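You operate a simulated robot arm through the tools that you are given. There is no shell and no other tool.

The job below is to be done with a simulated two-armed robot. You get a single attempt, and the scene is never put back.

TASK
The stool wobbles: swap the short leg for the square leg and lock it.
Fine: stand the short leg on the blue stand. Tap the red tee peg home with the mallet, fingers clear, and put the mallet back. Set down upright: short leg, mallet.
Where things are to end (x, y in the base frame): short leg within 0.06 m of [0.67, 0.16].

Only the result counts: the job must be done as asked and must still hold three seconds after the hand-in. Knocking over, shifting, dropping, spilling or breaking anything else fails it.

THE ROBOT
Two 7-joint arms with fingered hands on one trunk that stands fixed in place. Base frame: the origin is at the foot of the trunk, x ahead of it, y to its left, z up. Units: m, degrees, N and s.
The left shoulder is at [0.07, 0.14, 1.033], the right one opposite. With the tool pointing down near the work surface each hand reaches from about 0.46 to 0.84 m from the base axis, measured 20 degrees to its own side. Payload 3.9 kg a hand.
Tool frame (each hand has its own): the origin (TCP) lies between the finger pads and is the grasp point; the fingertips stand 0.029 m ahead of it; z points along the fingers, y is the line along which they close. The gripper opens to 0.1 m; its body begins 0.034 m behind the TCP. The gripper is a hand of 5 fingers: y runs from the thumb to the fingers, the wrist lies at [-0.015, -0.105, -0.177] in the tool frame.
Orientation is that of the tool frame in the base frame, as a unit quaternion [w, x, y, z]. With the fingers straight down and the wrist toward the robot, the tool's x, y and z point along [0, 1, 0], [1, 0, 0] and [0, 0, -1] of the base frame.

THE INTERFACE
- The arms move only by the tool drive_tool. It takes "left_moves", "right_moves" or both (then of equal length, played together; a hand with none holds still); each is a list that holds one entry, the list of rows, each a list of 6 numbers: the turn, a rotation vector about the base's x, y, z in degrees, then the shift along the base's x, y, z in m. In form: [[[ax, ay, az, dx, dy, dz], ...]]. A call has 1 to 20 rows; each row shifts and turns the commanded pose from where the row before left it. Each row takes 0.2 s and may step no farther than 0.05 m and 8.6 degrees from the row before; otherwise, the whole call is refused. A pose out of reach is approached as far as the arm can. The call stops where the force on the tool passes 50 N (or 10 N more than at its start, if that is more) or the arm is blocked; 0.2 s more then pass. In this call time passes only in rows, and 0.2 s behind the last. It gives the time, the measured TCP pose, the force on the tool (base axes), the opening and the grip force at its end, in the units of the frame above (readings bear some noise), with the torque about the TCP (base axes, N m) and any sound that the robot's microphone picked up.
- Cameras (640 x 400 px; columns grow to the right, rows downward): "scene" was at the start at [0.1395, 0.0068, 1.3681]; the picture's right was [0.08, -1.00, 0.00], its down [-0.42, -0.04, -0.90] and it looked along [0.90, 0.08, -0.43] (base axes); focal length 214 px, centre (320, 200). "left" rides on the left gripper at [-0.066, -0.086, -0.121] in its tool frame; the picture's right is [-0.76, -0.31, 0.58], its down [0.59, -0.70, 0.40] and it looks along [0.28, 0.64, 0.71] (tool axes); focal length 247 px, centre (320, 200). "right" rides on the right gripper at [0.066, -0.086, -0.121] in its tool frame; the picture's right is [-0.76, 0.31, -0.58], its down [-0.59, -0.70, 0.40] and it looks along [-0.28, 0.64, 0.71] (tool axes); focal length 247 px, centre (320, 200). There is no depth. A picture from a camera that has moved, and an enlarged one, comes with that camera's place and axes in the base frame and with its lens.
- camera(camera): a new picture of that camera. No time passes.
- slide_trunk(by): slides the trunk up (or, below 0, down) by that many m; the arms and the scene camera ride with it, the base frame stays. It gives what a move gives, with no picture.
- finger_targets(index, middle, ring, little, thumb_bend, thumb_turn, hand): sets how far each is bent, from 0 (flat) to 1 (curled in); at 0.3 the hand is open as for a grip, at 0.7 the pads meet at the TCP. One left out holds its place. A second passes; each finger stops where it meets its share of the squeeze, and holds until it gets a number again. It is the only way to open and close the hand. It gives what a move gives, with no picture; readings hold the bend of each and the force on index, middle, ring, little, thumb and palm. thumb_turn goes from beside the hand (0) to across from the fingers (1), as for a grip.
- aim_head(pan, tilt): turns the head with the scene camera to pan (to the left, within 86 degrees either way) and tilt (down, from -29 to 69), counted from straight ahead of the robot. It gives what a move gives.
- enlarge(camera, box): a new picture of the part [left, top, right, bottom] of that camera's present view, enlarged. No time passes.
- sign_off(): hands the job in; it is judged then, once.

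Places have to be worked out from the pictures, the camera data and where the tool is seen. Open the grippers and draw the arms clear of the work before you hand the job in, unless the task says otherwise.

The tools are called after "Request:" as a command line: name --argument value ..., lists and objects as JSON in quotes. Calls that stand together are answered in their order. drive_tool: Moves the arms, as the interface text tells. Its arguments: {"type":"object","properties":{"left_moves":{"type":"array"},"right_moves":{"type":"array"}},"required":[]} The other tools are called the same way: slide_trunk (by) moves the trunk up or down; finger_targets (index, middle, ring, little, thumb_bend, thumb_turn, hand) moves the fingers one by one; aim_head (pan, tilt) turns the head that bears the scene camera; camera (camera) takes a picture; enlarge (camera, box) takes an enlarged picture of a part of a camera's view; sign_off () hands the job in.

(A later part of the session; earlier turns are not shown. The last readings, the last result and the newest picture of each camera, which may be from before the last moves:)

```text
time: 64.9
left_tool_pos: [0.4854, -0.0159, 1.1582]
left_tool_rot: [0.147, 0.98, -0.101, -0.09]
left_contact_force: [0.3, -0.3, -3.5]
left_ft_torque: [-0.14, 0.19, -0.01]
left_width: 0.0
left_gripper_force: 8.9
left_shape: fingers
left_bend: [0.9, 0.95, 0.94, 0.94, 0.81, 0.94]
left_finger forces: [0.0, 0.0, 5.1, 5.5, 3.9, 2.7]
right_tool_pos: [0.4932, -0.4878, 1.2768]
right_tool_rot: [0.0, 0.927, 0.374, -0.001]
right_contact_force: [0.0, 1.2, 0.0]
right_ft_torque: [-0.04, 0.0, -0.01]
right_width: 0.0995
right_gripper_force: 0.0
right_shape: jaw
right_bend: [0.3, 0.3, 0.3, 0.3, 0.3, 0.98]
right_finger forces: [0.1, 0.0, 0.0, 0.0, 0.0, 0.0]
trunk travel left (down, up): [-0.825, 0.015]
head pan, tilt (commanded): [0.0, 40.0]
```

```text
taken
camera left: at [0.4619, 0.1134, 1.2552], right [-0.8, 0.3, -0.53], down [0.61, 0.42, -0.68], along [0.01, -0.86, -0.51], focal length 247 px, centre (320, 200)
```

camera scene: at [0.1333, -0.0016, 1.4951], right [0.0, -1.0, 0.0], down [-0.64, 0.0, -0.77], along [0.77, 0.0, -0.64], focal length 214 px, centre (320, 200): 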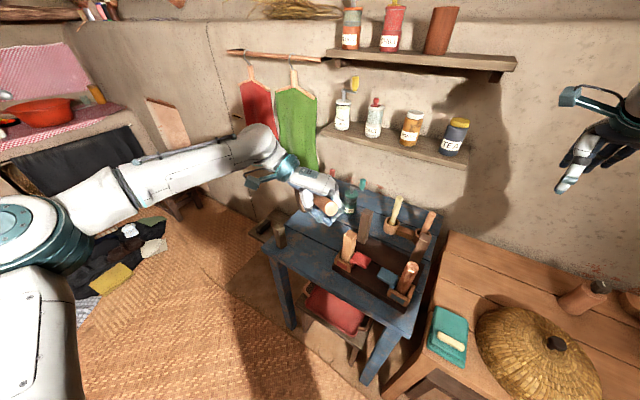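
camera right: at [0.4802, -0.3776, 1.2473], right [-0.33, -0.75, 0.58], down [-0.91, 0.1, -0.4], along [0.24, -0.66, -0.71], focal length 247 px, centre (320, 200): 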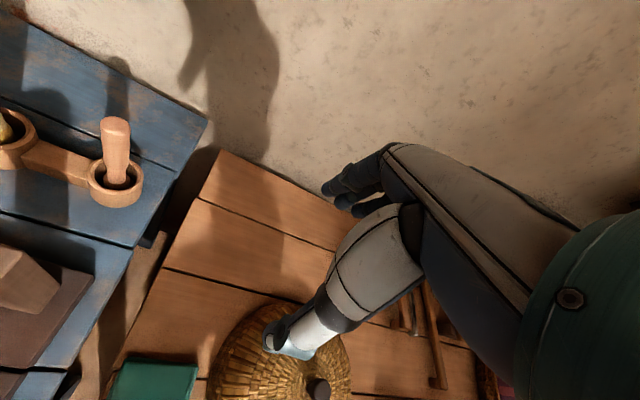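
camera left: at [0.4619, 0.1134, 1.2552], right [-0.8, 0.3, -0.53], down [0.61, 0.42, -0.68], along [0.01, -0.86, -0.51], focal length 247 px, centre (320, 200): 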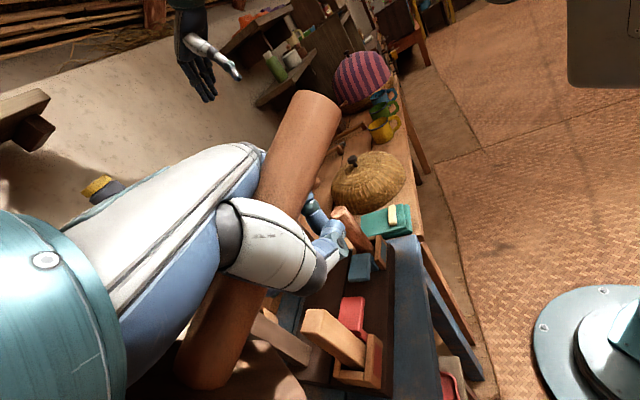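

Yaw −100° works well, with the arm coming in from the left. I continue to about −130° and look at the mallet's pose.

Request:
drive_tool --left_moves '[[[0, 0, -7.5, -0.008, -0.005, 0.0], [0, 0, -7.5, -0.008, -0.005, 0.0], [0, 0, -7.5, -0.008, -0.005, 0.0], [0, 0, -7.5, -0.008, -0.005, 0.0]]]'

Request:
camera --camera "scene"

Request:
enlarge --camera "scene" --box '[260, 130, 400, 260]'

Request:
camera --camera "left"

```text
time: 65.9
left_tool_pos: [0.4547, -0.0377, 1.1581]
left_tool_rot: [0.119, 0.92, -0.352, -0.126]
left_contact_force: [-0.5, -0.1, -3.1]
left_ft_torque: [-0.03, 0.18, -0.03]
left_width: 0.0001
left_gripper_force: 8.1
left_shape: fingers
left_bend: [0.9, 0.95, 0.94, 0.94, 0.81, 0.94]
left_finger forces: [0.1, 0.0, 4.9, 5.4, 3.7, 2.7]
right_tool_pos: [0.4941, -0.4891, 1.2761]
right_tool_rot: [-0.001, 0.927, 0.375, 0.0]
right_contact_force: [-0.1, -0.2, -0.5]
right_ft_torque: [0.0, 0.02, 0.0]
right_width: 0.0997
right_gripper_force: 0.0
right_shape: jaw
right_bend: [0.3, 0.3, 0.3, 0.3, 0.3, 0.98]
right_finger forces: [0.0, 0.1, 0.2, 0.0, 0.0, 0.1]
trunk travel left (down, up): [-0.825, 0.015]
head pan, tilt (commanded): [0.0, 40.0]
```

```text
taken
camera scene: at [0.1335, -0.0026, 1.495], right [0.0, -1.0, 0.0], down [-0.64, 0.0, -0.77], along [0.77, 0.0, -0.64], focal length 214 px, centre (320, 200)
```

scene: 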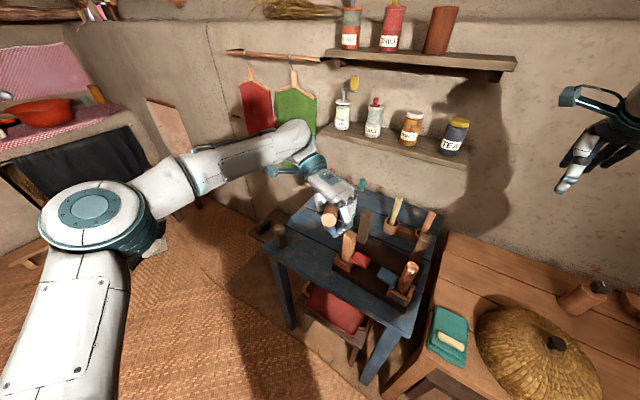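

```text
3.08 times, centred on (330, 195) of scene
camera zoom: at [0.1335, -0.0026, 1.495], right [0.0, -1.0, 0.0], down [-0.64, 0.0, -0.77], along [0.77, 0.0, -0.64], focal length 660 px, centre (289, 215)
```

zoom: 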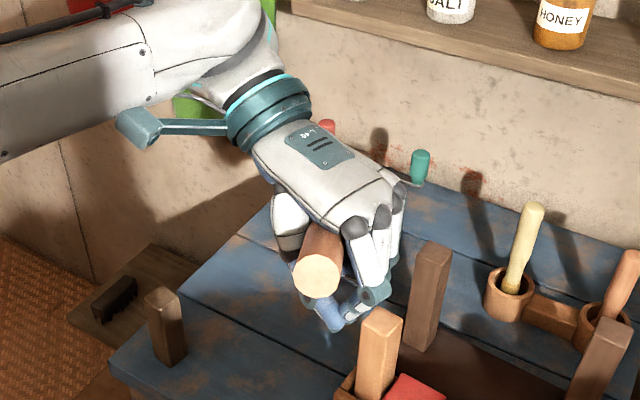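

```text
taken
camera left: at [0.4971, 0.0868, 1.2547], right [-0.54, 0.66, -0.52], down [0.73, 0.06, -0.68], along [-0.42, -0.75, -0.52], focal length 247 px, centre (320, 200)
```

left: 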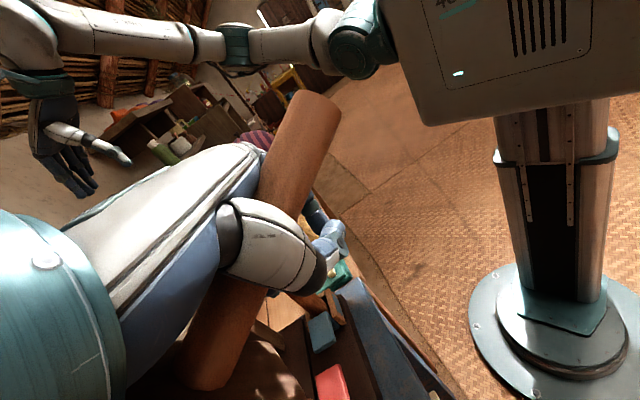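

Yaw −131° is reachable, and the handle end now faces the robot. By my in-hand estimate the handle is pitched about 20° up with about 4° roll, so I level it with a wrist rotation and look again.

Request:
drive_tool --left_moves '[[[-1.7, -5.67, 0, 0, 0, 0], [-1.7, -5.67, 0, 0, 0, 0], [-1.7, -5.67, 0, 0, 0, 0]]]'

Request:
aim_head --pan -5 --tilt 45

Request:
camera --camera "scene"

Request:
enlarge --camera "scene" --box '[260, 90, 400, 230]'

```text
time: 66.7
left_tool_pos: [0.4526, -0.0354, 1.1593]
left_tool_rot: [0.107, 0.922, -0.37, 0.028]
left_contact_force: [-0.1, -0.4, -3.2]
left_ft_torque: [0.03, 0.2, 0.01]
left_width: 0.0
left_gripper_force: 9.1
left_shape: fingers
left_bend: [0.9, 0.95, 0.94, 0.94, 0.81, 0.94]
left_finger forces: [0.0, 0.0, 5.1, 5.5, 3.8, 2.9]
right_tool_pos: [0.4923, -0.488, 1.2781]
right_tool_rot: [0.0, 0.927, 0.374, 0.0]
right_contact_force: [0.6, -0.9, 0.0]
right_ft_torque: [0.02, -0.01, 0.01]
right_width: 0.0997
right_gripper_force: 0.1
right_shape: jaw
right_bend: [0.3, 0.3, 0.3, 0.3, 0.3, 0.98]
right_finger forces: [0.0, 0.0, 0.1, 0.0, 0.0, 0.1]
trunk travel left (down, up): [-0.825, 0.015]
head pan, tilt (commanded): [0.0, 40.0]
```

```text
time: 67.4
left_tool_pos: [0.4536, -0.0352, 1.1589]
left_tool_rot: [0.106, 0.923, -0.369, 0.027]
left_contact_force: [0.8, 0.3, -2.6]
left_ft_torque: [0.0, 0.21, 0.02]
left_width: 0.0002
left_gripper_force: 8.6
left_shape: fingers
left_bend: [0.9, 0.95, 0.94, 0.94, 0.81, 0.94]
left_finger forces: [0.0, 0.0, 5.1, 5.5, 3.9, 3.0]
right_tool_pos: [0.4922, -0.4888, 1.2764]
right_tool_rot: [0.0, 0.927, 0.375, 0.0]
right_contact_force: [0.3, 0.2, 0.1]
right_ft_torque: [-0.02, -0.02, 0.0]
right_width: 0.0999
right_gripper_force: 0.1
right_shape: jaw
right_bend: [0.3, 0.3, 0.3, 0.3, 0.3, 0.98]
right_finger forces: [0.0, 0.0, 0.0, 0.0, 0.0, 0.0]
trunk travel left (down, up): [-0.825, 0.015]
head pan, tilt (commanded): [-5.0, 45.0]
```

```text
taken
camera scene: at [0.1291, -0.0078, 1.4878], right [-0.09, -1.0, 0.0], down [-0.7, 0.06, -0.71], along [0.7, -0.06, -0.71], focal length 214 px, centre (320, 200)
```

scene: 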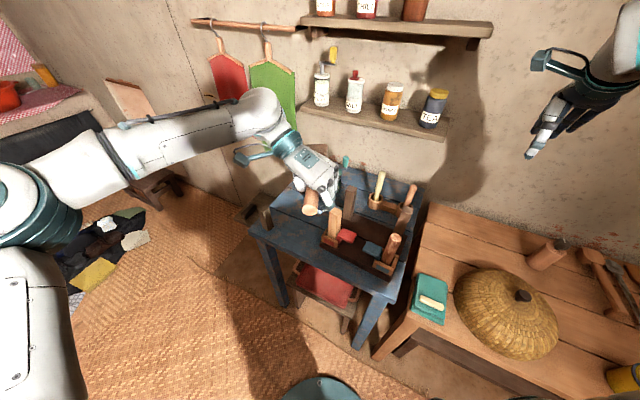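

```text
2.86 times, centred on (330, 160) of scene
camera zoom: at [0.1291, -0.0078, 1.4878], right [-0.09, -1.0, 0.0], down [-0.7, 0.06, -0.71], along [0.7, -0.06, -0.71], focal length 613 px, centre (291, 314)
```

zoom: 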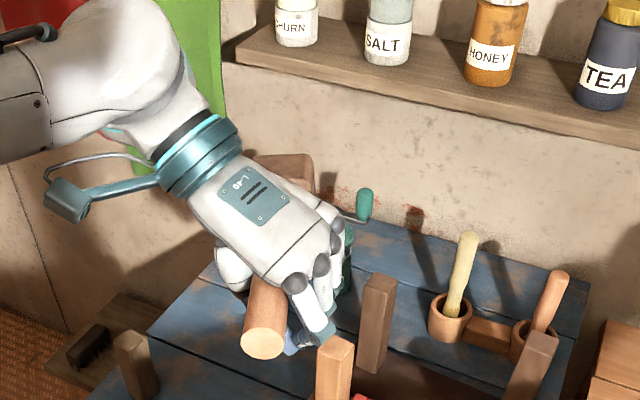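

The prediction matches the handle end. I zoom on the visible head top and handle end to refine where the head really is.

Request:
enlarge --camera "scene" --box '[295, 115, 355, 185]'

Request:
enlarge --camera "scene" --box '[290, 170, 350, 225]'

```text
5.71 times, centred on (325, 150) of scene
camera zoom: at [0.1291, -0.0078, 1.4878], right [-0.09, -1.0, 0.0], down [-0.7, 0.06, -0.71], along [0.7, -0.06, -0.71], focal length 1226 px, centre (291, 486)
```

zoom: 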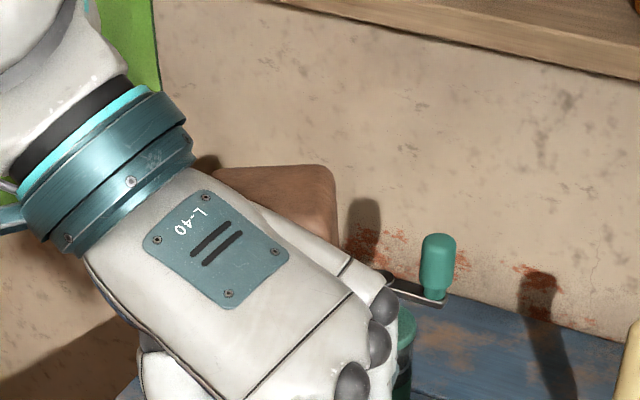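

```text
7.27 times, centred on (320, 198) of scene
camera zoom: at [0.1291, -0.0078, 1.4878], right [-0.09, -1.0, 0.0], down [-0.7, 0.06, -0.71], along [0.7, -0.06, -0.71], focal length 1560 px, centre (320, 218)
```

zoom: 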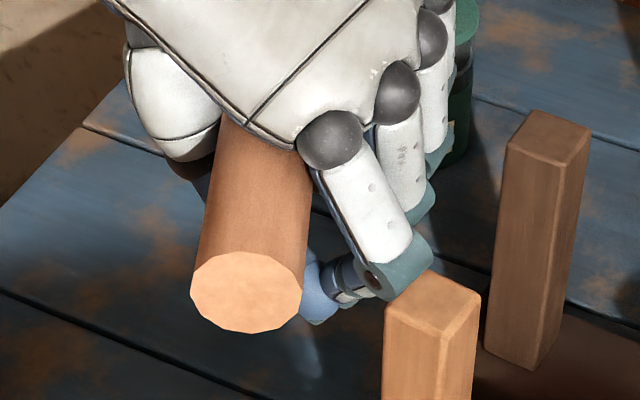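

The head top shows the true handle direction is azimuth about 170° with pitch about 8°, and head centre at TCP+(0.101, −0.007, 0.021). I level another 5° and move above the plate, staying high.

Request:
drive_tool --left_moves '[[[-0.9, -4.9, 0, -0.005, -0.033, 0], [0, 0, 0, -0.005, -0.033, 0], [0, 0, 0, -0.005, -0.034, 0], [0, 0, 0, 0, 0, -0.035], [0, 0, 0, 0, 0, -0.035]]]'

Request:
camera --camera "scene"

Request:
enlarge --camera "scene" --box '[270, 130, 410, 260]'

Request:
camera --camera "left"

```text
time: 68.6
left_tool_pos: [0.4406, -0.1353, 1.0886]
left_tool_rot: [0.099, 0.921, -0.372, 0.069]
left_contact_force: [-0.8, -0.4, -3.2]
left_ft_torque: [0.02, 0.26, -0.02]
left_width: 0.0
left_gripper_force: 8.6
left_shape: fingers
left_bend: [0.9, 0.95, 0.94, 0.94, 0.81, 0.94]
left_finger forces: [0.1, 0.0, 5.0, 5.5, 3.8, 3.2]
right_tool_pos: [0.4943, -0.4869, 1.2766]
right_tool_rot: [-0.001, 0.927, 0.375, 0.0]
right_contact_force: [0.5, -0.6, 0.0]
right_ft_torque: [-0.01, 0.01, 0.0]
right_width: 0.0999
right_gripper_force: 0.0
right_shape: jaw
right_bend: [0.3, 0.3, 0.3, 0.3, 0.3, 0.98]
right_finger forces: [0.0, 0.0, 0.1, 0.0, 0.0, 0.0]
trunk travel left (down, up): [-0.825, 0.015]
head pan, tilt (commanded): [-5.0, 45.0]
```

```text
taken
camera scene: at [0.1304, -0.0079, 1.4877], right [-0.09, -1.0, 0.0], down [-0.71, 0.06, -0.71], along [0.7, -0.06, -0.71], focal length 214 px, centre (320, 200)
```

scene: 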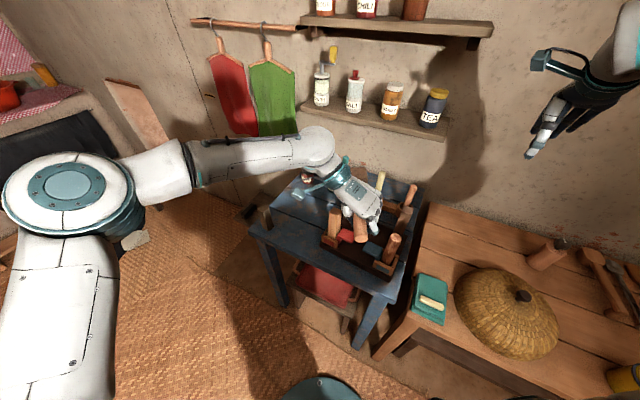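

```text
3.08 times, centred on (340, 195) of scene
camera zoom: at [0.1304, -0.0079, 1.4877], right [-0.09, -1.0, 0.0], down [-0.71, 0.06, -0.71], along [0.7, -0.06, -0.71], focal length 660 px, centre (258, 215)
```

zoom: 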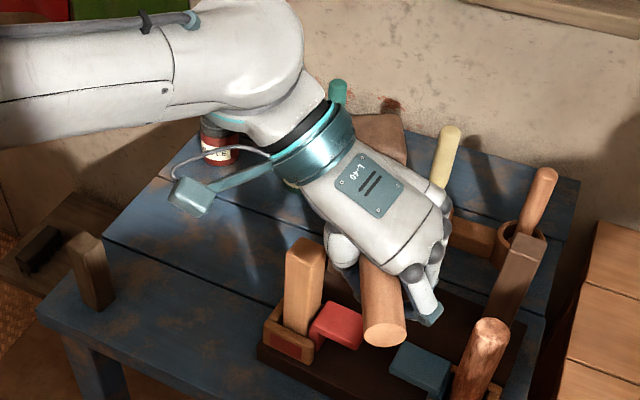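

```text
taken
camera left: at [0.4469, -0.0018, 1.181], right [-0.29, 0.59, -0.75], down [0.93, 0.0, -0.36], along [-0.21, -0.81, -0.55], focal length 247 px, centre (320, 200)
```

left: 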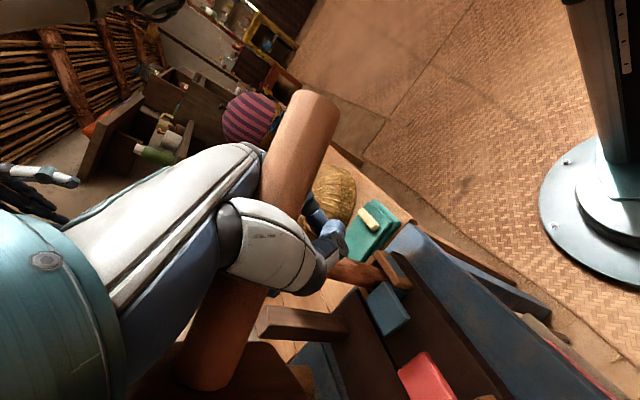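

The head-top prediction matches the picture exactly, so the head centre is right over the plate at (0.540, −0.142). I lower to about 4 cm above the plate and inspect clearances.

Request:
drive_tool --left_moves '[[[0, 0, 0, -0.001, 0, -0.035], [0, 0, 0, 0, 0, -0.035], [0, 0, 0, 0, 0, -0.035], [0, 0, 0, 0, 0, -0.02]]]'

Request:
enlarge --camera "scene" --box '[290, 160, 410, 280]'

Request:
camera --camera "left"

```text
time: 69.6
left_tool_pos: [0.4391, -0.1353, 0.9625]
left_tool_rot: [0.098, 0.92, -0.373, 0.069]
left_contact_force: [0.1, -0.2, 0.5]
left_ft_torque: [-0.01, 0.22, 0.02]
left_width: 0.0
left_gripper_force: 5.1
left_shape: fingers
left_bend: [0.9, 0.95, 0.95, 0.94, 0.81, 0.94]
left_finger forces: [0.0, 0.0, 0.0, 6.0, 1.6, 2.4]
right_tool_pos: [0.493, -0.4864, 1.2769]
right_tool_rot: [-0.001, 0.927, 0.375, -0.001]
right_contact_force: [-0.3, -0.4, 0.4]
right_ft_torque: [0.01, -0.01, 0.02]
right_width: 0.0995
right_gripper_force: 0.1
right_shape: jaw
right_bend: [0.3, 0.3, 0.3, 0.3, 0.3, 0.98]
right_finger forces: [0.0, 0.0, 0.1, 0.0, 0.1, 0.0]
trunk travel left (down, up): [-0.825, 0.015]
head pan, tilt (commanded): [-5.0, 45.0]
```

```text
3.33 times, centred on (350, 220) of scene
camera zoom: at [0.13, -0.0079, 1.4877], right [-0.09, -1.0, 0.0], down [-0.7, 0.06, -0.71], along [0.7, -0.06, -0.71], focal length 715 px, centre (220, 133)
```

zoom: 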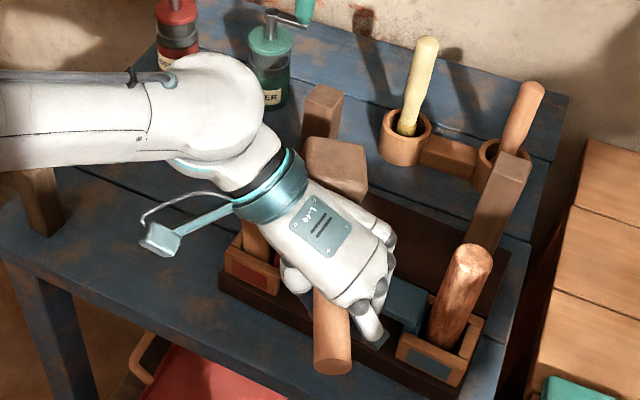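

```text
taken
camera left: at [0.4451, -0.0018, 1.0554], right [-0.29, 0.59, -0.75], down [0.93, 0.0, -0.36], along [-0.21, -0.81, -0.55], focal length 247 px, centre (320, 200)
```

left: 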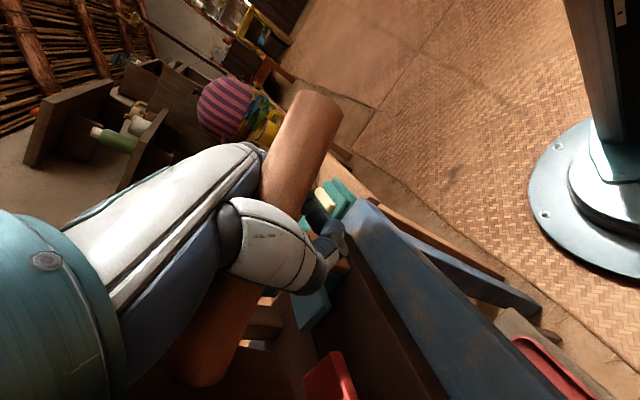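

The hand's vertical force changed by +3.5 N and the ring finger unloaded, so something may be touching. I take a still reading and close-ups before going further.

Request:
drive_tool --left_moves '[[[0, 0, 0, 0, 0, 0.0]]]'

Request:
enlarge --camera "scene" --box '[320, 185, 390, 250]'

Request:
enlarge --camera "left" --box '[160, 220, 400, 400]'

```text
time: 70.0
left_tool_pos: [0.4374, -0.136, 0.9636]
left_tool_rot: [0.098, 0.92, -0.374, 0.07]
left_contact_force: [-0.2, -0.5, -0.2]
left_ft_torque: [-0.02, 0.19, -0.02]
left_width: 0.0001
left_gripper_force: 4.7
left_shape: fingers
left_bend: [0.9, 0.95, 0.95, 0.94, 0.81, 0.94]
left_finger forces: [0.0, 0.0, 0.0, 5.8, 1.6, 2.2]
right_tool_pos: [0.4934, -0.4876, 1.2762]
right_tool_rot: [-0.001, 0.928, 0.374, 0.0]
right_contact_force: [-0.8, 0.4, 0.0]
right_ft_torque: [0.01, 0.01, -0.06]
right_width: 0.0996
right_gripper_force: 0.1
right_shape: jaw
right_bend: [0.3, 0.3, 0.3, 0.3, 0.3, 0.98]
right_finger forces: [0.0, 0.1, 0.0, 0.0, 0.1, 0.0]
trunk travel left (down, up): [-0.825, 0.015]
head pan, tilt (commanded): [-5.0, 45.0]
```

```text
6.15 times, centred on (355, 218) of scene
camera zoom: at [0.1292, -0.0082, 1.4878], right [-0.09, -1.0, 0.0], down [-0.7, 0.06, -0.71], along [0.7, -0.06, -0.71], focal length 1320 px, centre (105, 92)
```

zoom: 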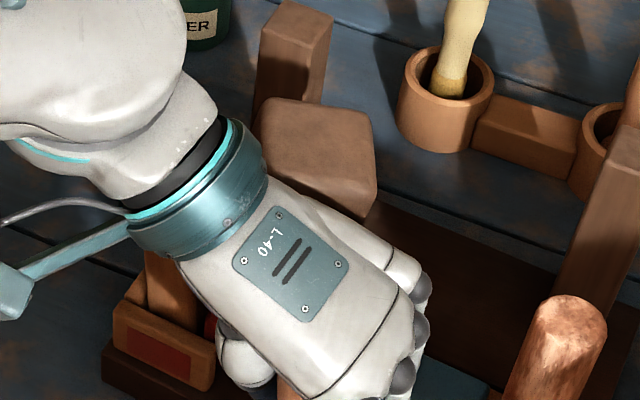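

```text
2.22 times, centred on (280, 310) of left
camera zoom: at [0.4445, -0.0021, 1.056], right [-0.29, 0.59, -0.75], down [0.93, 0.0, -0.36], along [-0.21, -0.81, -0.55], focal length 549 px, centre (409, -44)
```

zoom: 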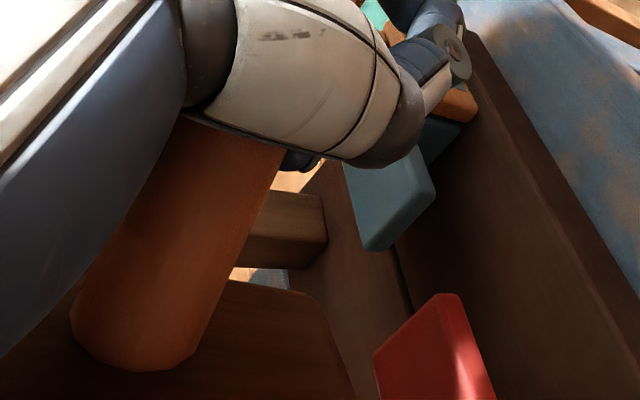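

Nothing obvious is touching: the head is 4–5 cm above the plate. I raise 2 cm to see whether the force returns to the mallet's weight.

Request:
drive_tool --left_moves '[[[0, 0, 0, 0, 0, 0.02]]]'

Request:
drive_tool --left_moves '[[[0, 0, 0, 0, 0, 0.0]]]'

Request:
enlarge --camera "left" --box '[60, 200, 400, 400]'

```text
time: 70.4
left_tool_pos: [0.4381, -0.1355, 0.9851]
left_tool_rot: [0.098, 0.92, -0.374, 0.07]
left_contact_force: [0.3, -0.2, 0.3]
left_ft_torque: [0.0, 0.2, 0.04]
left_width: 0.0001
left_gripper_force: 4.7
left_shape: fingers
left_bend: [0.9, 0.95, 0.94, 0.94, 0.81, 0.94]
left_finger forces: [0.0, 0.1, 0.1, 5.4, 1.6, 2.4]
right_tool_pos: [0.4928, -0.4864, 1.2771]
right_tool_rot: [0.0, 0.927, 0.375, 0.001]
right_contact_force: [-0.6, -0.7, 0.4]
right_ft_torque: [0.02, -0.03, 0.0]
right_width: 0.0998
right_gripper_force: 0.1
right_shape: jaw
right_bend: [0.3, 0.3, 0.3, 0.3, 0.3, 0.98]
right_finger forces: [0.0, 0.0, 0.1, 0.0, 0.1, 0.0]
trunk travel left (down, up): [-0.825, 0.015]
head pan, tilt (commanded): [-5.0, 45.0]
```

```text
time: 70.8
left_tool_pos: [0.4391, -0.1355, 0.9844]
left_tool_rot: [0.098, 0.92, -0.373, 0.07]
left_contact_force: [-0.5, -0.3, 0.1]
left_ft_torque: [-0.03, 0.23, -0.05]
left_width: 0.0
left_gripper_force: 4.5
left_shape: fingers
left_bend: [0.9, 0.95, 0.94, 0.94, 0.81, 0.94]
left_finger forces: [0.0, 0.1, 0.0, 5.4, 1.6, 2.3]
right_tool_pos: [0.4935, -0.4874, 1.2771]
right_tool_rot: [0.0, 0.927, 0.374, 0.001]
right_contact_force: [0.5, 0.2, -0.2]
right_ft_torque: [0.0, 0.01, 0.01]
right_width: 0.0998
right_gripper_force: 0.0
right_shape: jaw
right_bend: [0.3, 0.3, 0.3, 0.3, 0.3, 0.98]
right_finger forces: [0.1, 0.0, 0.1, 0.0, 0.0, 0.1]
trunk travel left (down, up): [-0.825, 0.015]
head pan, tilt (commanded): [-5.0, 45.0]
```

```text
1.88 times, centred on (230, 300) of left
camera zoom: at [0.4451, -0.0018, 1.0767], right [-0.29, 0.59, -0.75], down [0.93, 0.0, -0.36], along [-0.21, -0.81, -0.55], focal length 465 px, centre (489, 12)
```

zoom: 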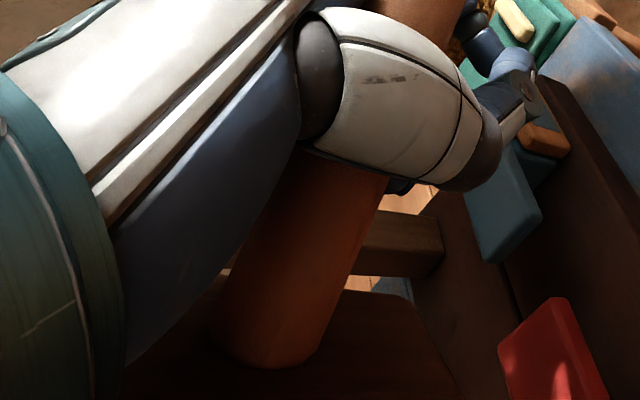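

The reading stays the same higher up, so it is not contact; the ring finger has simply reached its bend limit and lost pressure. I raise the mallet clear and tighten the ring, little and thumb.

Request:
drive_tool --left_moves '[[[0, 0, 0, 0, 0, 0.03], [0, 0, 0, 0, 0, 0.03]]]'

Request:
finger_targets --hand "left" --ring 1.0 --little 1.0 --middle 1.0 --index 1.0 --thumb_bend 1.0

Request:
enlarge --camera "scene" --box '[290, 140, 410, 270]'

Request:
camera --camera "left"

```text
time: 71.4
left_tool_pos: [0.4383, -0.1347, 1.0444]
left_tool_rot: [0.098, 0.92, -0.374, 0.07]
left_contact_force: [-0.7, 0.9, -2.6]
left_ft_torque: [-0.02, 0.19, 0.03]
left_width: 0.0
left_gripper_force: 6.9
left_shape: fingers
left_bend: [0.9, 0.95, 0.94, 0.94, 0.81, 0.94]
left_finger forces: [0.1, 0.0, 5.1, 5.2, 1.8, 2.4]
right_tool_pos: [0.4923, -0.4876, 1.2772]
right_tool_rot: [-0.001, 0.927, 0.374, 0.001]
right_contact_force: [-0.4, 0.5, -0.2]
right_ft_torque: [0.03, 0.0, 0.03]
right_width: 0.0998
right_gripper_force: 0.0
right_shape: jaw
right_bend: [0.3, 0.3, 0.3, 0.3, 0.3, 0.98]
right_finger forces: [0.0, 0.1, 0.1, 0.0, 0.0, 0.0]
trunk travel left (down, up): [-0.825, 0.015]
head pan, tilt (commanded): [-5.0, 45.0]
```

```text
time: 72.4
left_tool_pos: [0.4389, -0.1361, 1.045]
left_tool_rot: [0.098, 0.92, -0.374, 0.07]
left_contact_force: [-1.0, -0.4, -2.9]
left_ft_torque: [-0.01, 0.22, 0.01]
left_width: 0.0
left_gripper_force: 10.1
left_shape: fingers
left_bend: [0.98, 1.0, 0.99, 1.0, 0.9, 0.92]
left_finger forces: [0.0, 0.4, 5.0, 4.4, 5.7, 4.5]
right_tool_pos: [0.4913, -0.4873, 1.2765]
right_tool_rot: [0.0, 0.927, 0.374, -0.001]
right_contact_force: [-0.1, 0.8, 0.2]
right_ft_torque: [0.02, -0.01, 0.0]
right_width: 0.0998
right_gripper_force: 0.1
right_shape: jaw
right_bend: [0.3, 0.3, 0.3, 0.3, 0.3, 0.98]
right_finger forces: [0.1, 0.0, 0.0, 0.1, 0.0, 0.0]
trunk travel left (down, up): [-0.825, 0.015]
head pan, tilt (commanded): [-5.0, 45.0]
```

```text
3.08 times, centred on (350, 205) of scene
camera zoom: at [0.129, -0.0081, 1.4878], right [-0.09, -1.0, 0.0], down [-0.7, 0.06, -0.71], along [0.7, -0.06, -0.71], focal length 660 px, centre (228, 185)
```

zoom: 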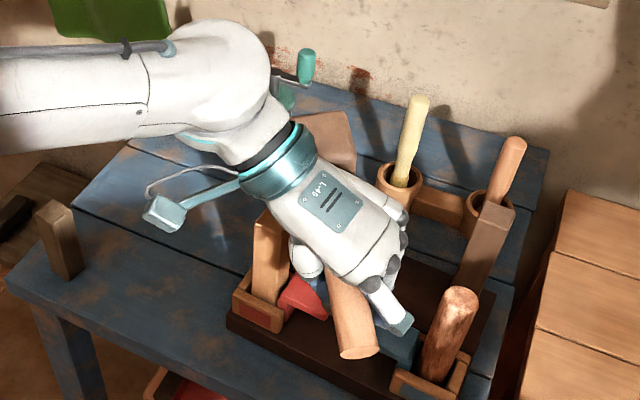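

```text
taken
camera left: at [0.4444, -0.0011, 1.1368], right [-0.29, 0.59, -0.75], down [0.93, 0.0, -0.36], along [-0.21, -0.81, -0.55], focal length 247 px, centre (320, 200)
```

left: 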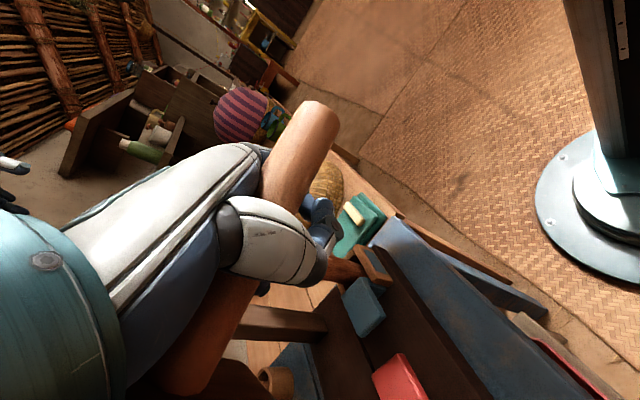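

The grip is firm again at 10 N; the force reading follows the ring finger's contact, so nothing external was touched. Tightening shifted the mallet a little, so I re-measure its pose.

Request:
enlarge --camera "scene" --box '[325, 155, 375, 225]'

Request:
enlarge --camera "scene" --box '[335, 195, 385, 265]'

Request:
enlarge --camera "left" --box '[80, 80, 380, 400]'

```text
5.71 times, centred on (350, 190) of scene
camera zoom: at [0.129, -0.0081, 1.4878], right [-0.09, -1.0, 0.0], down [-0.7, 0.06, -0.71], along [0.7, -0.06, -0.71], focal length 1226 px, centre (149, 257)
```

zoom: 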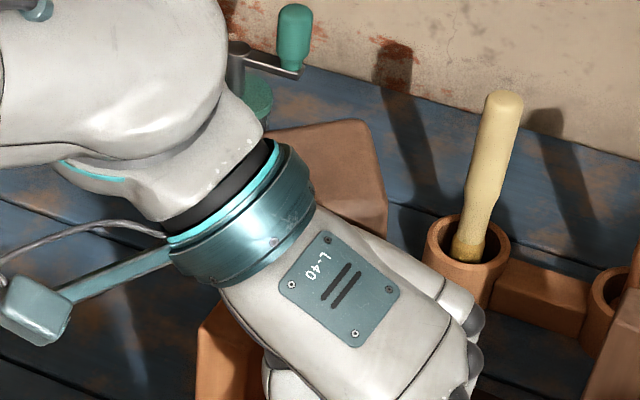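

```text
5.71 times, centred on (360, 230) of scene
camera zoom: at [0.129, -0.0081, 1.4878], right [-0.09, -1.0, 0.0], down [-0.7, 0.06, -0.71], along [0.7, -0.06, -0.71], focal length 1226 px, centre (91, 29)
```

zoom: 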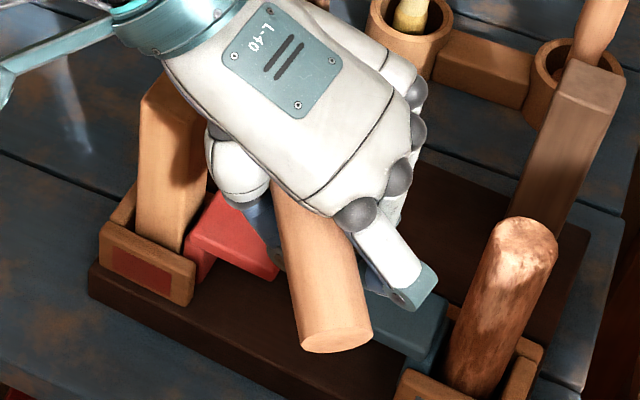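

```text
1.25 times, centred on (230, 240) of left
camera zoom: at [0.4444, -0.0011, 1.1368], right [-0.29, 0.59, -0.75], down [0.93, 0.0, -0.36], along [-0.21, -0.81, -0.55], focal length 309 px, centre (432, 150)
```

zoom: 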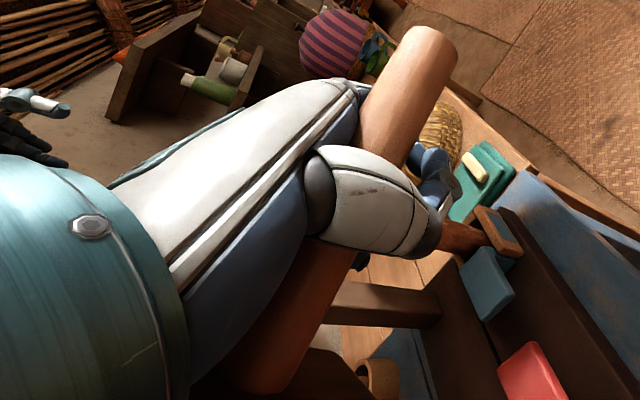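

Triangulating both cameras puts the handle end at (0.367, −0.122, 1.076) and the head centre near (0.537, −0.127, 1.09), so the end is now slightly down. I pitch the head down 15° so the fist sits well above the contact edge, and position above the plate.

Request:
drive_tool --left_moves '[[[0, 7.5, 0, -0.01, -0.005, 0.015], [0, 7.5, 0, -0.01, -0.005, 0.01], [0, 0, 0, -0.008, -0.003, 0]]]'

Request:
enlarge --camera "scene" --box '[310, 140, 400, 265]'

Request:
enlarge --camera "left" --box '[80, 80, 440, 400]'

```text
time: 73.2
left_tool_pos: [0.4096, -0.1486, 1.0691]
left_tool_rot: [0.146, 0.921, -0.358, -0.052]
left_contact_force: [0.2, -0.9, -2.4]
left_ft_torque: [-0.02, 0.22, -0.01]
left_width: 0.0001
left_gripper_force: 9.6
left_shape: fingers
left_bend: [0.98, 1.0, 0.99, 1.0, 0.9, 0.92]
left_finger forces: [0.0, 0.3, 5.0, 4.3, 5.7, 4.4]
right_tool_pos: [0.4921, -0.4877, 1.2775]
right_tool_rot: [-0.001, 0.927, 0.374, 0.0]
right_contact_force: [0.7, -0.6, -0.5]
right_ft_torque: [0.0, -0.02, -0.02]
right_width: 0.0996
right_gripper_force: 0.2
right_shape: jaw
right_bend: [0.3, 0.3, 0.3, 0.3, 0.3, 0.98]
right_finger forces: [0.0, 0.0, 0.0, 0.0, 0.0, 0.0]
trunk travel left (down, up): [-0.825, 0.015]
head pan, tilt (commanded): [-5.0, 45.0]
```

```text
3.20 times, centred on (355, 202) of scene
camera zoom: at [0.1285, -0.0079, 1.4879], right [-0.09, -1.0, 0.0], down [-0.7, 0.06, -0.71], along [0.7, -0.06, -0.71], focal length 686 px, centre (208, 192)
```

zoom: 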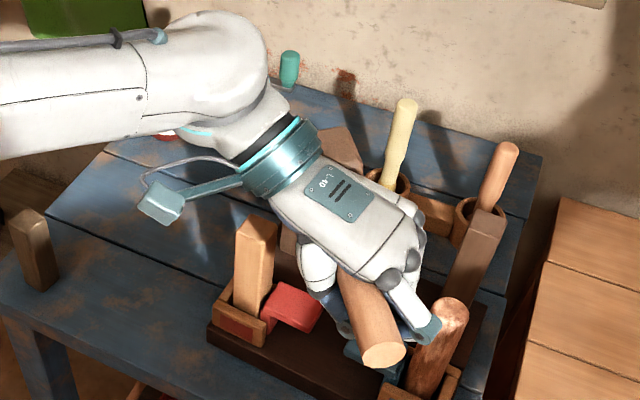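

```text
1.25 times, centred on (260, 240) of left
camera zoom: at [0.4398, -0.015, 1.1571], right [-0.48, 0.59, -0.65], down [0.81, 0.0, -0.59], along [-0.35, -0.81, -0.48], focal length 309 px, centre (395, 150)
```

zoom: 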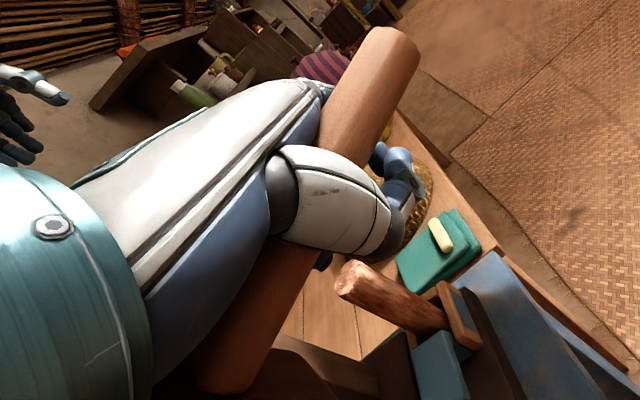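

The head corner projects within about 7 mm of the picture. I shift 4 mm to keep off the square leg and lower to about 2 cm above the plate.

Request:
drive_tool --left_moves '[[[0, 0, 0, 0.001, -0.004, -0.03], [0, 0, 0, 0, 0, -0.03], [0, 0, 0, 0, 0, -0.03], [0, 0, 0, 0, 0, -0.02]]]'

Request:
enlarge --camera "scene" --box '[310, 170, 400, 280]'

Request:
enlarge --camera "left" --box '[80, 180, 440, 400]'

```text
time: 74.2
left_tool_pos: [0.4125, -0.1535, 0.9586]
left_tool_rot: [0.146, 0.921, -0.357, -0.05]
left_contact_force: [0.0, -0.5, -3.0]
left_ft_torque: [-0.03, 0.25, 0.0]
left_width: 0.0
left_gripper_force: 9.9
left_shape: fingers
left_bend: [0.98, 1.0, 0.99, 1.0, 0.9, 0.92]
left_finger forces: [0.0, 0.4, 5.0, 4.4, 5.5, 4.4]
right_tool_pos: [0.4947, -0.4883, 1.275]
right_tool_rot: [-0.001, 0.927, 0.375, 0.0]
right_contact_force: [-1.1, 0.1, -1.1]
right_ft_torque: [0.01, 0.03, -0.01]
right_width: 0.0998
right_gripper_force: 0.0
right_shape: jaw
right_bend: [0.3, 0.3, 0.3, 0.3, 0.3, 0.98]
right_finger forces: [0.0, 0.1, 0.1, 0.0, 0.1, 0.0]
trunk travel left (down, up): [-0.825, 0.015]
head pan, tilt (commanded): [-5.0, 45.0]
```

```text
3.64 times, centred on (355, 225) of scene
camera zoom: at [0.1297, -0.0083, 1.4878], right [-0.09, -1.0, 0.0], down [-0.7, 0.06, -0.71], along [0.7, -0.06, -0.71], focal length 780 px, centre (193, 109)
```

zoom: 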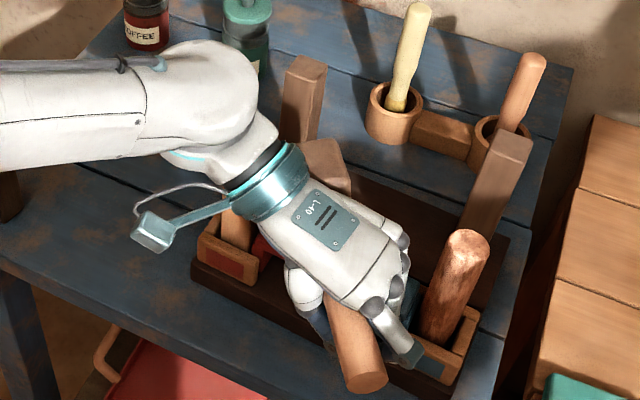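

```text
1.78 times, centred on (260, 290) of left
camera zoom: at [0.4424, -0.0191, 1.0469], right [-0.48, 0.59, -0.65], down [0.81, 0.0, -0.59], along [-0.34, -0.81, -0.48], focal length 439 px, centre (427, 40)
```

zoom: 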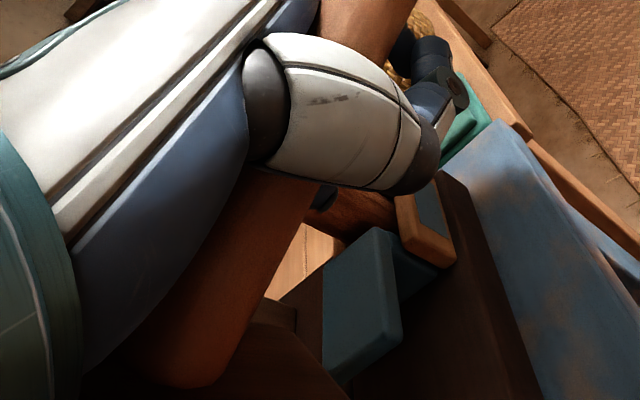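

The head edge is about 2.4 cm above the plate with the fingers well away from the peg. I tap down with a short quick stroke.

Request:
drive_tool --left_moves '[[[0, 0, 0, 0, 0, -0.015], [0, 0, 0, 0, 0, -0.015]]]'

Request:
enlarge --camera "scene" --box '[310, 170, 400, 280]'

Request:
enlarge --camera "left" --box '[80, 180, 440, 400]'

```text
time: 74.8
left_tool_pos: [0.4113, -0.1523, 0.9295]
left_tool_rot: [0.146, 0.921, -0.358, -0.05]
left_contact_force: [0.4, -0.5, -0.4]
left_ft_torque: [0.04, -0.09, -0.04]
left_width: 0.0003
left_gripper_force: 9.4
left_shape: fingers
left_bend: [0.98, 1.0, 0.99, 1.0, 0.9, 0.92]
left_finger forces: [0.0, 0.1, 4.9, 4.6, 5.3, 3.7]
right_tool_pos: [0.4925, -0.4863, 1.2757]
right_tool_rot: [0.0, 0.927, 0.375, -0.001]
right_contact_force: [-0.3, -0.2, -0.9]
right_ft_torque: [0.01, -0.01, -0.01]
right_width: 0.0997
right_gripper_force: 0.1
right_shape: jaw
right_bend: [0.3, 0.3, 0.3, 0.3, 0.3, 0.98]
right_finger forces: [0.0, 0.0, 0.1, 0.1, 0.0, 0.0]
trunk travel left (down, up): [-0.825, 0.015]
head pan, tilt (commanded): [-5.0, 45.0]
```

```text
3.64 times, centred on (355, 225) of scene
camera zoom: at [0.1288, -0.008, 1.4879], right [-0.09, -1.0, 0.0], down [-0.7, 0.06, -0.71], along [0.7, -0.06, -0.71], focal length 780 px, centre (193, 109)
```

zoom: 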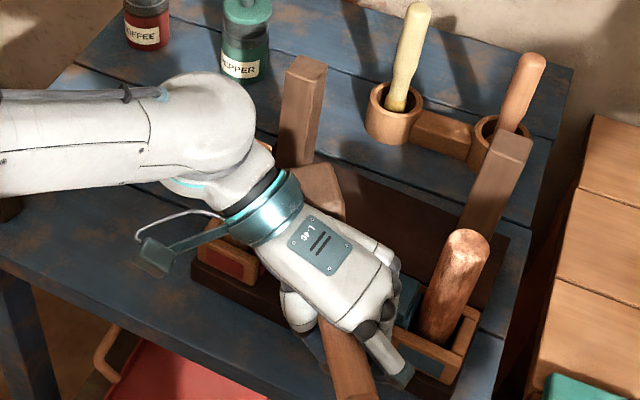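

```text
1.78 times, centred on (260, 290) of left
camera zoom: at [0.4415, -0.0185, 1.0172], right [-0.48, 0.59, -0.65], down [0.81, 0.0, -0.59], along [-0.34, -0.81, -0.48], focal length 439 px, centre (427, 40)
```

zoom: 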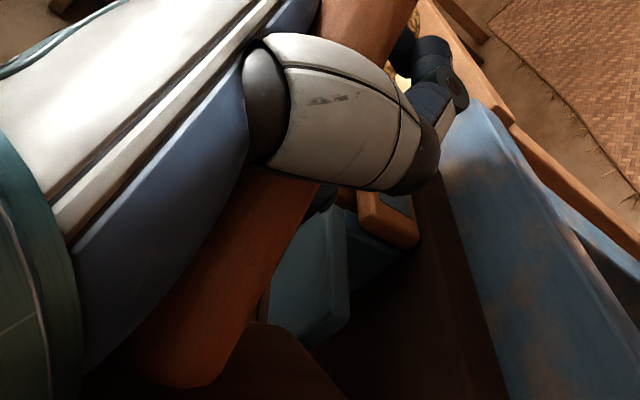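

Contact is confirmed: the torque change puts the force 13 cm ahead of the TCP, exactly at the head's edge on the plate, at about 2.6 N. Now I give a livelier tap: lift 3 cm and strike down slightly deeper.

Request:
drive_tool --left_moves '[[[0, 0, 0, 0, 0, 0.03], [0, 0, 0, 0, 0, -0.015], [0, 0, 0, 0, 0, -0.022]]]'

Request:
enlarge --camera "left" --box '[80, 180, 440, 400]'

```text
time: 75.6
left_tool_pos: [0.4101, -0.1536, 0.9262]
left_tool_rot: [0.146, 0.921, -0.358, -0.048]
left_contact_force: [1.6, 2.3, 9.8]
left_ft_torque: [0.38, -1.54, 0.22]
left_width: 0.0
left_gripper_force: 8.3
left_shape: fingers
left_bend: [0.98, 1.0, 0.99, 1.0, 0.9, 0.92]
left_finger forces: [0.1, 0.6, 5.2, 5.2, 5.7, 0.3]
right_tool_pos: [0.4896, -0.4869, 1.279]
right_tool_rot: [0.001, 0.927, 0.374, 0.001]
right_contact_force: [-0.2, 0.1, 0.5]
right_ft_torque: [0.01, 0.01, 0.0]
right_width: 0.0998
right_gripper_force: 0.1
right_shape: jaw
right_bend: [0.3, 0.3, 0.3, 0.3, 0.3, 0.98]
right_finger forces: [0.1, 0.0, 0.0, 0.0, 0.1, 0.0]
trunk travel left (down, up): [-0.825, 0.015]
head pan, tilt (commanded): [-5.0, 45.0]
```

```text
1.78 times, centred on (260, 290) of left
camera zoom: at [0.4396, -0.0187, 1.013], right [-0.47, 0.59, -0.66], down [0.81, 0.0, -0.58], along [-0.34, -0.81, -0.48], focal length 439 px, centre (427, 40)
```

zoom: 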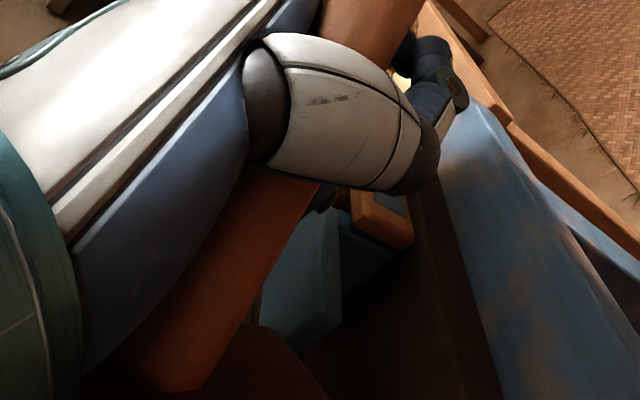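

The reaction is now about 13 N at the head. I lift the mallet well clear and look at the peg.

Request:
drive_tool --left_moves '[[[0, 0, 0, 0, 0, 0.03], [0, 0, 0, 0, 0, 0.04], [0, 0, 0, 0, 0, 0.04], [0, 0, 0, 0.0, 0.0, 0.03], [0, 0, 0, -0.0, 0.04, 0.01], [0, 0, 0, 0, 0.045, 0], [0, 0, 0, 0, 0.045, 0]]]'

Request:
enlarge --camera "scene" --box '[315, 190, 415, 280]'

Request:
enlarge --camera "scene" --box '[315, 205, 375, 260]'

Request:
camera --camera "left"

```text
time: 77.2
left_tool_pos: [0.4093, -0.0218, 1.0716]
left_tool_rot: [0.146, 0.921, -0.358, -0.05]
left_contact_force: [0.2, 0.3, -2.6]
left_ft_torque: [-0.06, 0.23, -0.01]
left_width: 0.0001
left_gripper_force: 8.7
left_shape: fingers
left_bend: [0.98, 1.0, 0.99, 1.0, 0.9, 0.92]
left_finger forces: [0.3, 0.4, 4.9, 4.2, 5.1, 3.2]
right_tool_pos: [0.4923, -0.4866, 1.2778]
right_tool_rot: [0.0, 0.927, 0.374, 0.0]
right_contact_force: [0.4, 0.9, 0.3]
right_ft_torque: [0.02, -0.01, 0.02]
right_width: 0.0999
right_gripper_force: 0.1
right_shape: jaw
right_bend: [0.3, 0.3, 0.3, 0.3, 0.3, 0.98]
right_finger forces: [0.1, 0.0, 0.0, 0.0, 0.0, 0.1]
trunk travel left (down, up): [-0.825, 0.015]
head pan, tilt (commanded): [-5.0, 45.0]
```

```text
4.44 times, centred on (365, 235) of scene
camera zoom: at [0.1285, -0.0063, 1.4879], right [-0.09, -1.0, 0.0], down [-0.7, 0.06, -0.71], along [0.7, -0.06, -0.71], focal length 953 px, centre (120, 44)
```

zoom: 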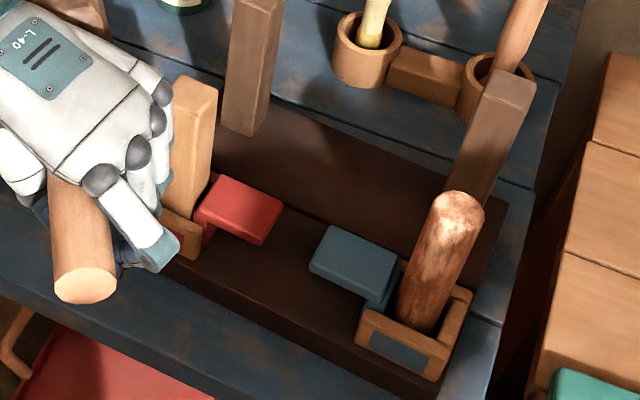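

```text
7.27 times, centred on (345, 232) of scene
camera zoom: at [0.1285, -0.0063, 1.4879], right [-0.09, -1.0, 0.0], down [-0.7, 0.06, -0.71], along [0.7, -0.06, -0.71], focal length 1560 px, centre (138, -36)
```

zoom: 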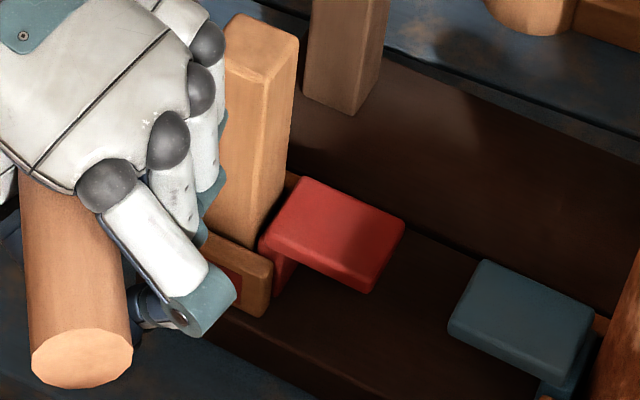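

```text
taken
camera left: at [0.4414, 0.1126, 1.1588], right [-0.48, 0.59, -0.65], down [0.81, 0.0, -0.59], along [-0.35, -0.81, -0.48], focal length 247 px, centre (320, 200)
```

left: 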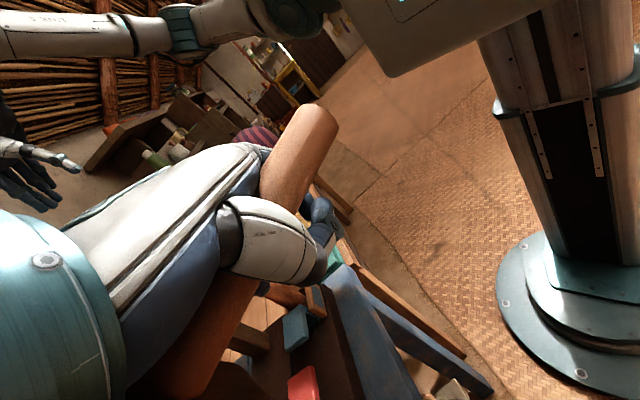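

Working out the corner heights, the red plate top is now at z≈0.8945 on all four corners, the same as the blue one (≈0.893). I zoom in to compare the two pegs side by side.

Request:
enlarge --camera "scene" --box '[335, 222, 365, 250]'

Request:
enlarge --camera "scene" --box '[360, 232, 405, 272]'

```text
14.29 times, centred on (350, 236) of scene
camera zoom: at [0.1285, -0.0063, 1.4879], right [-0.09, -1.0, 0.0], down [-0.7, 0.06, -0.71], along [0.7, -0.06, -0.71], focal length 3064 px, centre (-109, -314)
```

zoom: 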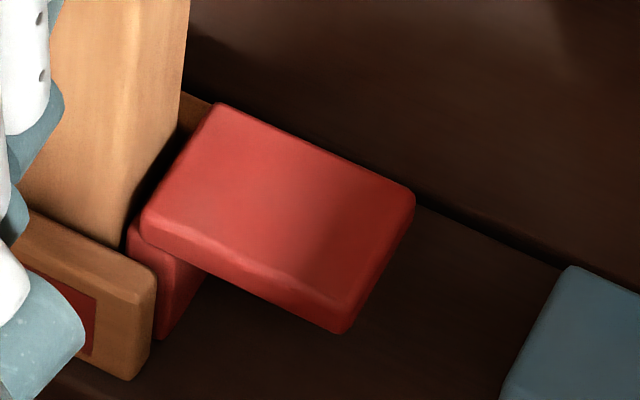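

```text
10.00 times, centred on (382, 252) of scene
camera zoom: at [0.1285, -0.0063, 1.4879], right [-0.09, -1.0, 0.0], down [-0.7, 0.06, -0.71], along [0.7, -0.06, -0.71], focal length 2145 px, centre (-305, -320)
```

zoom: 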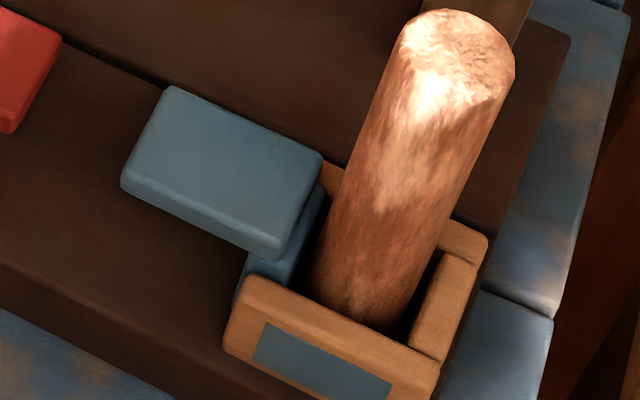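

Both pegs sit the same relative to their socket walls, so the red peg looks home. To be certain, I give one more brisk tap along the same path.

Request:
drive_tool --left_moves '[[[0, 0, 0, 0.0, -0.044, 0], [0, 0, 0, 0.001, -0.044, 0], [0, 0, 0, 0.001, -0.043, 0], [0, 0, 0, 0, 0, -0.04], [0, 0, 0, 0, 0, -0.04], [0, 0, 0, 0, 0, -0.03]]]'

Request:
enlarge --camera "scene" --box '[310, 170, 400, 280]'

```text
time: 78.6
left_tool_pos: [0.4131, -0.1551, 0.9608]
left_tool_rot: [0.145, 0.921, -0.358, -0.051]
left_contact_force: [0.4, 0.4, -2.4]
left_ft_torque: [-0.06, 0.25, -0.02]
left_width: 0.0001
left_gripper_force: 8.9
left_shape: fingers
left_bend: [0.98, 1.0, 0.99, 1.0, 0.9, 0.92]
left_finger forces: [0.3, 0.3, 4.9, 4.4, 4.8, 3.3]
right_tool_pos: [0.4934, -0.4878, 1.2749]
right_tool_rot: [-0.001, 0.927, 0.375, 0.0]
right_contact_force: [-0.1, -0.1, -0.8]
right_ft_torque: [0.03, -0.01, -0.01]
right_width: 0.0996
right_gripper_force: 0.0
right_shape: jaw
right_bend: [0.3, 0.3, 0.3, 0.3, 0.3, 0.98]
right_finger forces: [0.0, 0.0, 0.1, 0.0, 0.1, 0.1]
trunk travel left (down, up): [-0.825, 0.015]
head pan, tilt (commanded): [-5.0, 45.0]
```

```text
3.64 times, centred on (355, 225) of scene
camera zoom: at [0.1297, -0.009, 1.4878], right [-0.09, -1.0, 0.0], down [-0.7, 0.06, -0.71], along [0.7, -0.06, -0.71], focal length 780 px, centre (193, 109)
```

zoom: 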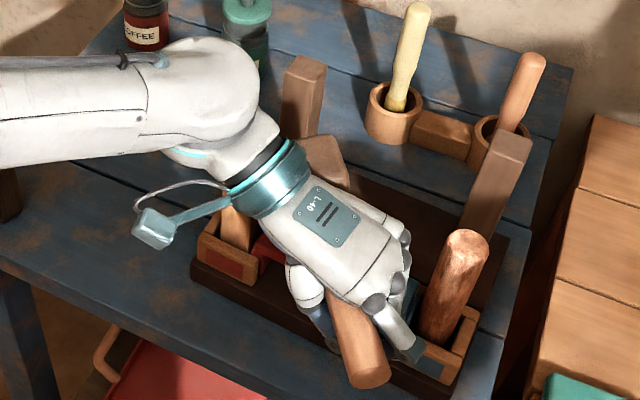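

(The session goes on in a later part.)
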